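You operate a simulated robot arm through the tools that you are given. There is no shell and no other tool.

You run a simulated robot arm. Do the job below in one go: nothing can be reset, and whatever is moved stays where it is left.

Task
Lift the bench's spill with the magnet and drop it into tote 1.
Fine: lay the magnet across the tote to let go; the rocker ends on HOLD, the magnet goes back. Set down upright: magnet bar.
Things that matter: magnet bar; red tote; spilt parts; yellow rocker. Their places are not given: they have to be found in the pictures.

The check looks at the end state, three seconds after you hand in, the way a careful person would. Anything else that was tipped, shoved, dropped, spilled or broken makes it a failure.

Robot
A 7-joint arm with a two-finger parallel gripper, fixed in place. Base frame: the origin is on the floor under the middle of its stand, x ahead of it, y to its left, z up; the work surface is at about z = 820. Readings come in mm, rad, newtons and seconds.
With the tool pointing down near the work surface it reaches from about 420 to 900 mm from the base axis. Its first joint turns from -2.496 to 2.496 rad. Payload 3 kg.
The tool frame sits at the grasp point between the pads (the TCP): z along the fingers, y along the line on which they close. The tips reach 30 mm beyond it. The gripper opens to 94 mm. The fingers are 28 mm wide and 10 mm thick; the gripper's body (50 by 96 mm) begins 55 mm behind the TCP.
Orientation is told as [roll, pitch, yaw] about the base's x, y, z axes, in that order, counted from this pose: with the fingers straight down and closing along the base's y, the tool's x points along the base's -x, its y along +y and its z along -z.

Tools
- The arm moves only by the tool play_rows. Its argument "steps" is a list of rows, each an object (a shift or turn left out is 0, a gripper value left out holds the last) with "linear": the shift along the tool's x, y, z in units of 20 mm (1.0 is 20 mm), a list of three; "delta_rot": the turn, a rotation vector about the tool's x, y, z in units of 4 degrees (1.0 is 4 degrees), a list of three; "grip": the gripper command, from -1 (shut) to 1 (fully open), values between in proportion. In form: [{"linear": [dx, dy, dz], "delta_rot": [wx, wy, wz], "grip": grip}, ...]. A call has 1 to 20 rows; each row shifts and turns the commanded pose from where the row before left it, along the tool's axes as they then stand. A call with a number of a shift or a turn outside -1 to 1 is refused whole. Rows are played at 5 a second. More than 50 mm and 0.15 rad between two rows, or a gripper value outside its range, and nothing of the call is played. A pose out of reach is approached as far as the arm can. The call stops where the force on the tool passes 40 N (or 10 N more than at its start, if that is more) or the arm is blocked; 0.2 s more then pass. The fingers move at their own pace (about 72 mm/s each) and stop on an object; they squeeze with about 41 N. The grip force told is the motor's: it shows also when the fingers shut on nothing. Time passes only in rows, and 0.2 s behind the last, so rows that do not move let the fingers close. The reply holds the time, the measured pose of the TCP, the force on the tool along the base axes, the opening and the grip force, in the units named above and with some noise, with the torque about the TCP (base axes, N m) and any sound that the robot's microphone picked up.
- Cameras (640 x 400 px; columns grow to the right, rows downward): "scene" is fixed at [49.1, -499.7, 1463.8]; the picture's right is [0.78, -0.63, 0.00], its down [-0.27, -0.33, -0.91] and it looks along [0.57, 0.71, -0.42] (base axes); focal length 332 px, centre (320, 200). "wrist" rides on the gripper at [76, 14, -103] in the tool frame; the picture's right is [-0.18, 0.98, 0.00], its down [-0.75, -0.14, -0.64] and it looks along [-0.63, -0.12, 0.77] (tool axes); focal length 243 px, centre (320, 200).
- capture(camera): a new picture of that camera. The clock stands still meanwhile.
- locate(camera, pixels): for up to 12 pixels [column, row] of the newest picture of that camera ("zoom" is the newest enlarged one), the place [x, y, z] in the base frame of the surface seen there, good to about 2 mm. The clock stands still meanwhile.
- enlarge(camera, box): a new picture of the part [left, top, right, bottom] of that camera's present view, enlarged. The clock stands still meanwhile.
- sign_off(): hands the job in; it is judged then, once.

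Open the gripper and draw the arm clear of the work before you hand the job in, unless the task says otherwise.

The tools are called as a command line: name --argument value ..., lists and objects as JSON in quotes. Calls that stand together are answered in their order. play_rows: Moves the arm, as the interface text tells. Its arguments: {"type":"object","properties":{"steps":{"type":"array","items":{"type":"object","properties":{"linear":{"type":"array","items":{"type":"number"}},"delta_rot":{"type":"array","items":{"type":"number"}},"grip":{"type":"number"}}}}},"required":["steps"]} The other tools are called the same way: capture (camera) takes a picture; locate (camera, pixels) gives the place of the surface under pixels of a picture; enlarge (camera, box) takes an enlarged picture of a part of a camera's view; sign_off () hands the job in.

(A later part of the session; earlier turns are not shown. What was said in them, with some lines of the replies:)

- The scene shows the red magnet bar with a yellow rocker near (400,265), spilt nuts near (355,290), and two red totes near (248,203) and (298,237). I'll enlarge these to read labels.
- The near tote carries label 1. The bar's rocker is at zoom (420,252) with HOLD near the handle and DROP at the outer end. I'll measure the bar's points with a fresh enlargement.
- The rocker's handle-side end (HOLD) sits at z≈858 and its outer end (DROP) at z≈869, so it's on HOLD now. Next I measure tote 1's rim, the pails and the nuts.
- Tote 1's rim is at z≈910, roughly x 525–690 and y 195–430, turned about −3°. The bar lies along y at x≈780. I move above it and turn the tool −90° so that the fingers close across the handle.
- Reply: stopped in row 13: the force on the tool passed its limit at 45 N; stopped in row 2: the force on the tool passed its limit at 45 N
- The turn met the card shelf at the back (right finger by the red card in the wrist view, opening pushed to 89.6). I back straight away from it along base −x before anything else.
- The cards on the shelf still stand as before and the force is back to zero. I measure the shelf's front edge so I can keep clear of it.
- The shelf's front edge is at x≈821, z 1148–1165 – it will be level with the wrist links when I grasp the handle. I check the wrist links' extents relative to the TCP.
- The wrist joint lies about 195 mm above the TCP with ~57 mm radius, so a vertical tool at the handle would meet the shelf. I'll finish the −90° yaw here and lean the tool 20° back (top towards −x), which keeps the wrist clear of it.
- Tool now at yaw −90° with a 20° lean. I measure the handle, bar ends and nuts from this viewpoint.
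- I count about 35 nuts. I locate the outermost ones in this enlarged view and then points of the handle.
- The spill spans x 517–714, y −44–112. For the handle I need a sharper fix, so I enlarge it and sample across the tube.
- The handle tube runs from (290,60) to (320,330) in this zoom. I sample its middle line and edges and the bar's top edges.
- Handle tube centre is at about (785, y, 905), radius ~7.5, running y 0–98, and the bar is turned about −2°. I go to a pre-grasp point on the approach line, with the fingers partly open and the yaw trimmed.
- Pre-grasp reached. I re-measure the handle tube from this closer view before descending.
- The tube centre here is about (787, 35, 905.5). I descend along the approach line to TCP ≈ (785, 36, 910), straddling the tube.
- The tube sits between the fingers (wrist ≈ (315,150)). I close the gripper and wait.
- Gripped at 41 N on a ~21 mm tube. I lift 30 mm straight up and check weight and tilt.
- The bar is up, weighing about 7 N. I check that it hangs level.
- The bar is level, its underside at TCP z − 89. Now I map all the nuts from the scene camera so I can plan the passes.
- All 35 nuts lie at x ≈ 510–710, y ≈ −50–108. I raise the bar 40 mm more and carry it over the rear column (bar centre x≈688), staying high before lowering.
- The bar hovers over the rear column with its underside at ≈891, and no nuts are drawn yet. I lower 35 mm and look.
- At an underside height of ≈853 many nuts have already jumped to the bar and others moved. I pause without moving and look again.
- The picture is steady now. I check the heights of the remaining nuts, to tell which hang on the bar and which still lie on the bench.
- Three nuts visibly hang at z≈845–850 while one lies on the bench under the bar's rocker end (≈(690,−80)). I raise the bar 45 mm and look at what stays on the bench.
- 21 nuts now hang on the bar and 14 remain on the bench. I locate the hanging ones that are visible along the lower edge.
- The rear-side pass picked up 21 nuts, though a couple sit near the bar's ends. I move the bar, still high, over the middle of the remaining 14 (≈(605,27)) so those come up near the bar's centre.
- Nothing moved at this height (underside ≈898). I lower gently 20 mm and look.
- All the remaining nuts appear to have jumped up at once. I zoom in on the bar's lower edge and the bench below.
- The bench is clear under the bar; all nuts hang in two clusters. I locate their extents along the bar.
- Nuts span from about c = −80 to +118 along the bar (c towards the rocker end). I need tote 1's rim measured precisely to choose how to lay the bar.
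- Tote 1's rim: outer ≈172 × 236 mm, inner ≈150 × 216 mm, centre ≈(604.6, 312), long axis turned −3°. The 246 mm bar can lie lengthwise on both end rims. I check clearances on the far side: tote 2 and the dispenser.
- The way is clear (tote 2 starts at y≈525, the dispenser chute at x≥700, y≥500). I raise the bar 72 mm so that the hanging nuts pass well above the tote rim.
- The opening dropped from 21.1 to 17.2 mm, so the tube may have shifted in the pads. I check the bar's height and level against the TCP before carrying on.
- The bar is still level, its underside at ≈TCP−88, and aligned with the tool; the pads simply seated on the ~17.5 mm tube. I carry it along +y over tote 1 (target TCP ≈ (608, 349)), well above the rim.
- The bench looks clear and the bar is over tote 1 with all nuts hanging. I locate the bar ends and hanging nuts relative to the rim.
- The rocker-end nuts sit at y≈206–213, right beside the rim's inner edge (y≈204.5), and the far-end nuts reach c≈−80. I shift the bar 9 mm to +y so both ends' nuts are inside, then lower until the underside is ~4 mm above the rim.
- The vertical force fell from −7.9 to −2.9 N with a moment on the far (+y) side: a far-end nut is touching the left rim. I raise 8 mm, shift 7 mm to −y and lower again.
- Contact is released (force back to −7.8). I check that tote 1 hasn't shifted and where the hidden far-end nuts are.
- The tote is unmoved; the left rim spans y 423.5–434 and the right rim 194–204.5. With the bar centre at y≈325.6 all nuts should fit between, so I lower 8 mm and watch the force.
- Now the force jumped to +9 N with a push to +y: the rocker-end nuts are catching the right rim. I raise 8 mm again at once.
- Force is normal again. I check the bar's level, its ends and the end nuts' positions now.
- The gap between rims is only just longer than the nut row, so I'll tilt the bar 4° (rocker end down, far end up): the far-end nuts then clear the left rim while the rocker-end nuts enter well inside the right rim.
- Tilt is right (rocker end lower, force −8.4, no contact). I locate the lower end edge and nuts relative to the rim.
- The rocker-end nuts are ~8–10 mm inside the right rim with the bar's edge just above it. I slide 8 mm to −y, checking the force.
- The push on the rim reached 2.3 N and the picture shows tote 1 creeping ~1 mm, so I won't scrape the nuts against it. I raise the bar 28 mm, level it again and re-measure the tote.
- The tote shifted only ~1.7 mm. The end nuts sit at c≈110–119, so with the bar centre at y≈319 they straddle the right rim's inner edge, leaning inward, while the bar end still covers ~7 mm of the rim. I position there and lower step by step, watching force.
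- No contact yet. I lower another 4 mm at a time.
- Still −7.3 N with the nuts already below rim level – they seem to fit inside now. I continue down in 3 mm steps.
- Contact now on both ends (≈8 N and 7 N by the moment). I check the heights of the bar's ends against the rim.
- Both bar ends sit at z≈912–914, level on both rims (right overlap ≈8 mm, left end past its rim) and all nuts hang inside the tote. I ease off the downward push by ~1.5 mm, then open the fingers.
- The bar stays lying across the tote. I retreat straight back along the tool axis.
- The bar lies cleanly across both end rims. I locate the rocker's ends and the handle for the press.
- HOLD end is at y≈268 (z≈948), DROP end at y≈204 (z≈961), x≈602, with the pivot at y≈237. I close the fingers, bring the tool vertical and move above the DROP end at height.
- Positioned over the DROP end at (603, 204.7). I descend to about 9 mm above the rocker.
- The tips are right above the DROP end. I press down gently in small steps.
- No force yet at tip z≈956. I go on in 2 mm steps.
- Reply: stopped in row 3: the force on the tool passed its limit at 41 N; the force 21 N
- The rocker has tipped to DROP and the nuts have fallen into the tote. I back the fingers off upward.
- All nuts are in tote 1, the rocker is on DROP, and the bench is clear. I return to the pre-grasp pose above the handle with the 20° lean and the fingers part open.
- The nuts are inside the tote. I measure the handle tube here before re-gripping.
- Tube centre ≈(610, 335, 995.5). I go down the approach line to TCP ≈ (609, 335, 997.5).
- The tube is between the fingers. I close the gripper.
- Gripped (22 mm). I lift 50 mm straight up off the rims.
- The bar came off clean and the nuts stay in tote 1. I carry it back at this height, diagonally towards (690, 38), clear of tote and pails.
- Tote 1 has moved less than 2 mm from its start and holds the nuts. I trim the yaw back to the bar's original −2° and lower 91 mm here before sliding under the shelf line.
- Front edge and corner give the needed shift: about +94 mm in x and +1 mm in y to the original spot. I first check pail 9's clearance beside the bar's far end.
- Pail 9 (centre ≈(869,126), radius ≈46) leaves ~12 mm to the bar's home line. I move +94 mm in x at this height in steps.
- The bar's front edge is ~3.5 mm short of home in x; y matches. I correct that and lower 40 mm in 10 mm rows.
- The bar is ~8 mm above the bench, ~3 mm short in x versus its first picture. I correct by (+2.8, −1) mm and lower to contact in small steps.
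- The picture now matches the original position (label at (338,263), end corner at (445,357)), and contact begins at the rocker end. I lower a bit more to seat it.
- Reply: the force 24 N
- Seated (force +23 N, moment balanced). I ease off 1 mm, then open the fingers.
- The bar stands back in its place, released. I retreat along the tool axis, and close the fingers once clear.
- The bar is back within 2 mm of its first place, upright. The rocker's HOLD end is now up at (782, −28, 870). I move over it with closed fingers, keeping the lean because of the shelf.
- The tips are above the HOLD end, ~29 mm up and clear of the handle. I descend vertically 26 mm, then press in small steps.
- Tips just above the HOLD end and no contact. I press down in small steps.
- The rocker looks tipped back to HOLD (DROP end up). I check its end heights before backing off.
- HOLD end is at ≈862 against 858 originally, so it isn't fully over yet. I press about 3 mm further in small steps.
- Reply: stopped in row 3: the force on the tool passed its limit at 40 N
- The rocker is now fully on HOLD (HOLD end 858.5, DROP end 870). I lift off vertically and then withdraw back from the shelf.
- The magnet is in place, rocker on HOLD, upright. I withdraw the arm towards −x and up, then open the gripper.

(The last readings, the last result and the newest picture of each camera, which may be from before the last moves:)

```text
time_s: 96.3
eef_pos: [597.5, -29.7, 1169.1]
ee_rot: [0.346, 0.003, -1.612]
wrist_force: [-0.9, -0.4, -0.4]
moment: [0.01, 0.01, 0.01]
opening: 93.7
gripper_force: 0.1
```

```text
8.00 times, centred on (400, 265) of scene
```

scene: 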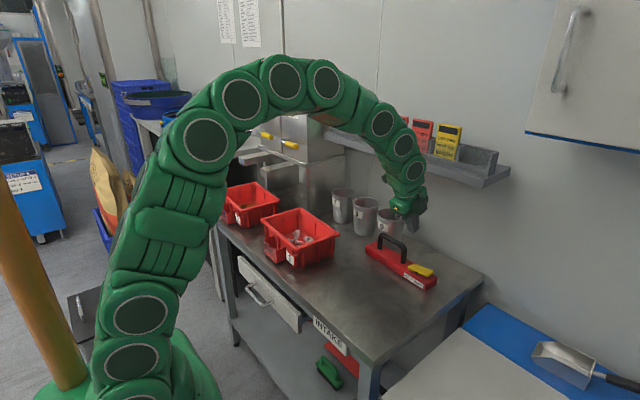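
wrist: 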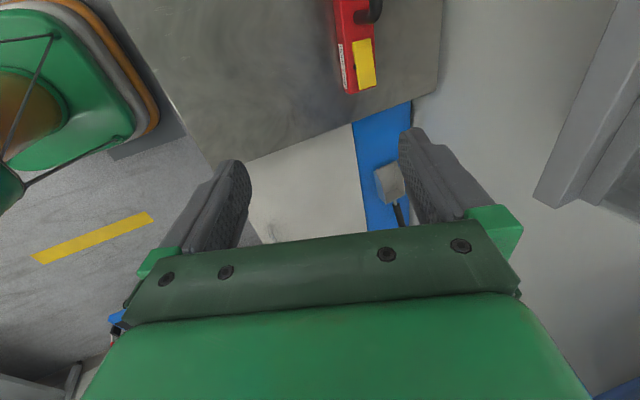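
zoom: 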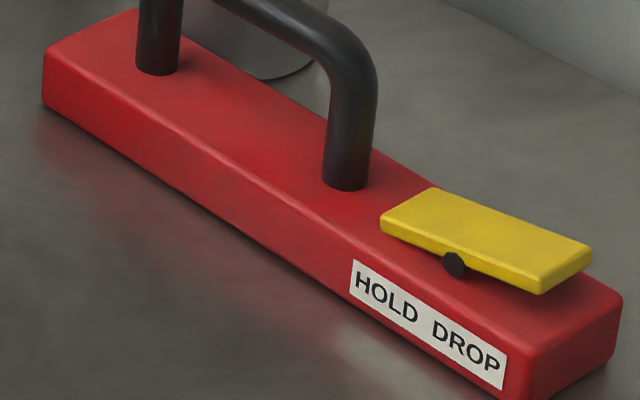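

The bench is clear, the cards, pails and totes stand as before. A last close look at tote 1, its pocket and rims, and at the shelf.

enlarge --camera "scene" --box '[250, 190, 370, 270]'

enlarge --camera "scene" --box '[320, 90, 520, 215]'

capture --camera "scene"

```text
5.00 times, centred on (310, 230) of scene
```

zoom: 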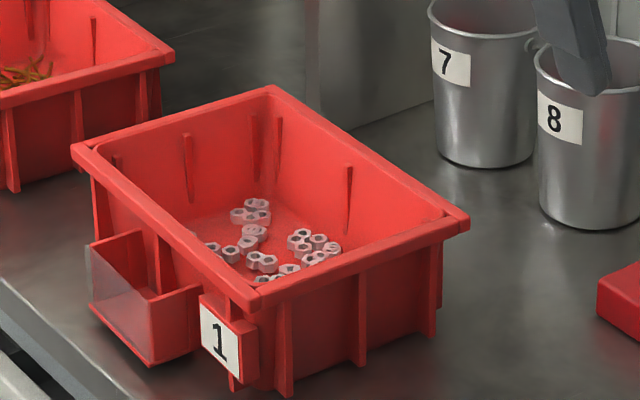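

```text
3.20 times, centred on (420, 152) of scene
```

zoom: 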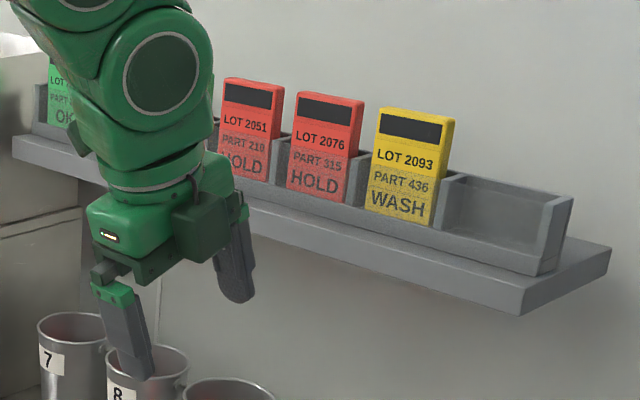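

```text
taken
```

scene: 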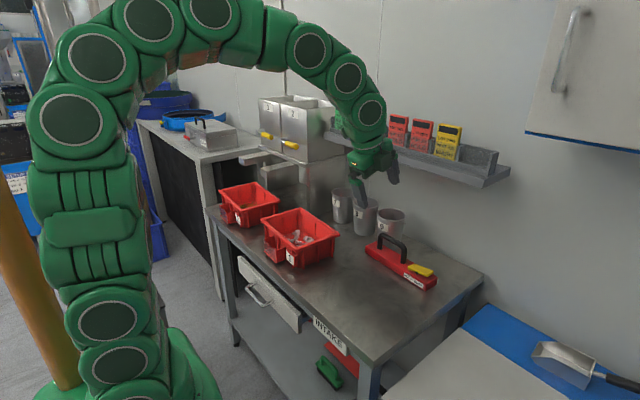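

Everything checks out: all the nuts are in tote 1, the rims and bench are clear, the magnet is upright in its place with the rocker on HOLD, and the arm is withdrawn with the gripper open. I hand the job in.

sign_off

```text
The job is handed in.
```

The bench's spill is in tote 1. The magnet bar is back where it was, upright, with the rocker on HOLD, and I handed the job in with the gripper open and the arm clear.

- **Spill:** about 35 nuts came up with the magnet and dropped into tote 1. The last pictures show no nuts on the bench or the tote's rims.
- **Magnet bar:** it stands within about 3 mm of its original place, and its rocker reads the same as at the start.

Three contacts could matter in the check:

- **Tote 1 moved about 2 mm.** Nuts hanging at the bar's end pressed against its rim while I was lowering the bar.
- **The fingers touched the card shelf early on.** A turn near the back wall pressed them against its front edge. I backed off, and the cards I could see afterwards still stood as before; some were hidden behind the arm.
- **Both rocker presses hit the force limit, about 40 N.** The second one, setting HOLD, shifted the bar by about 1 mm, which is within the 3 mm above.
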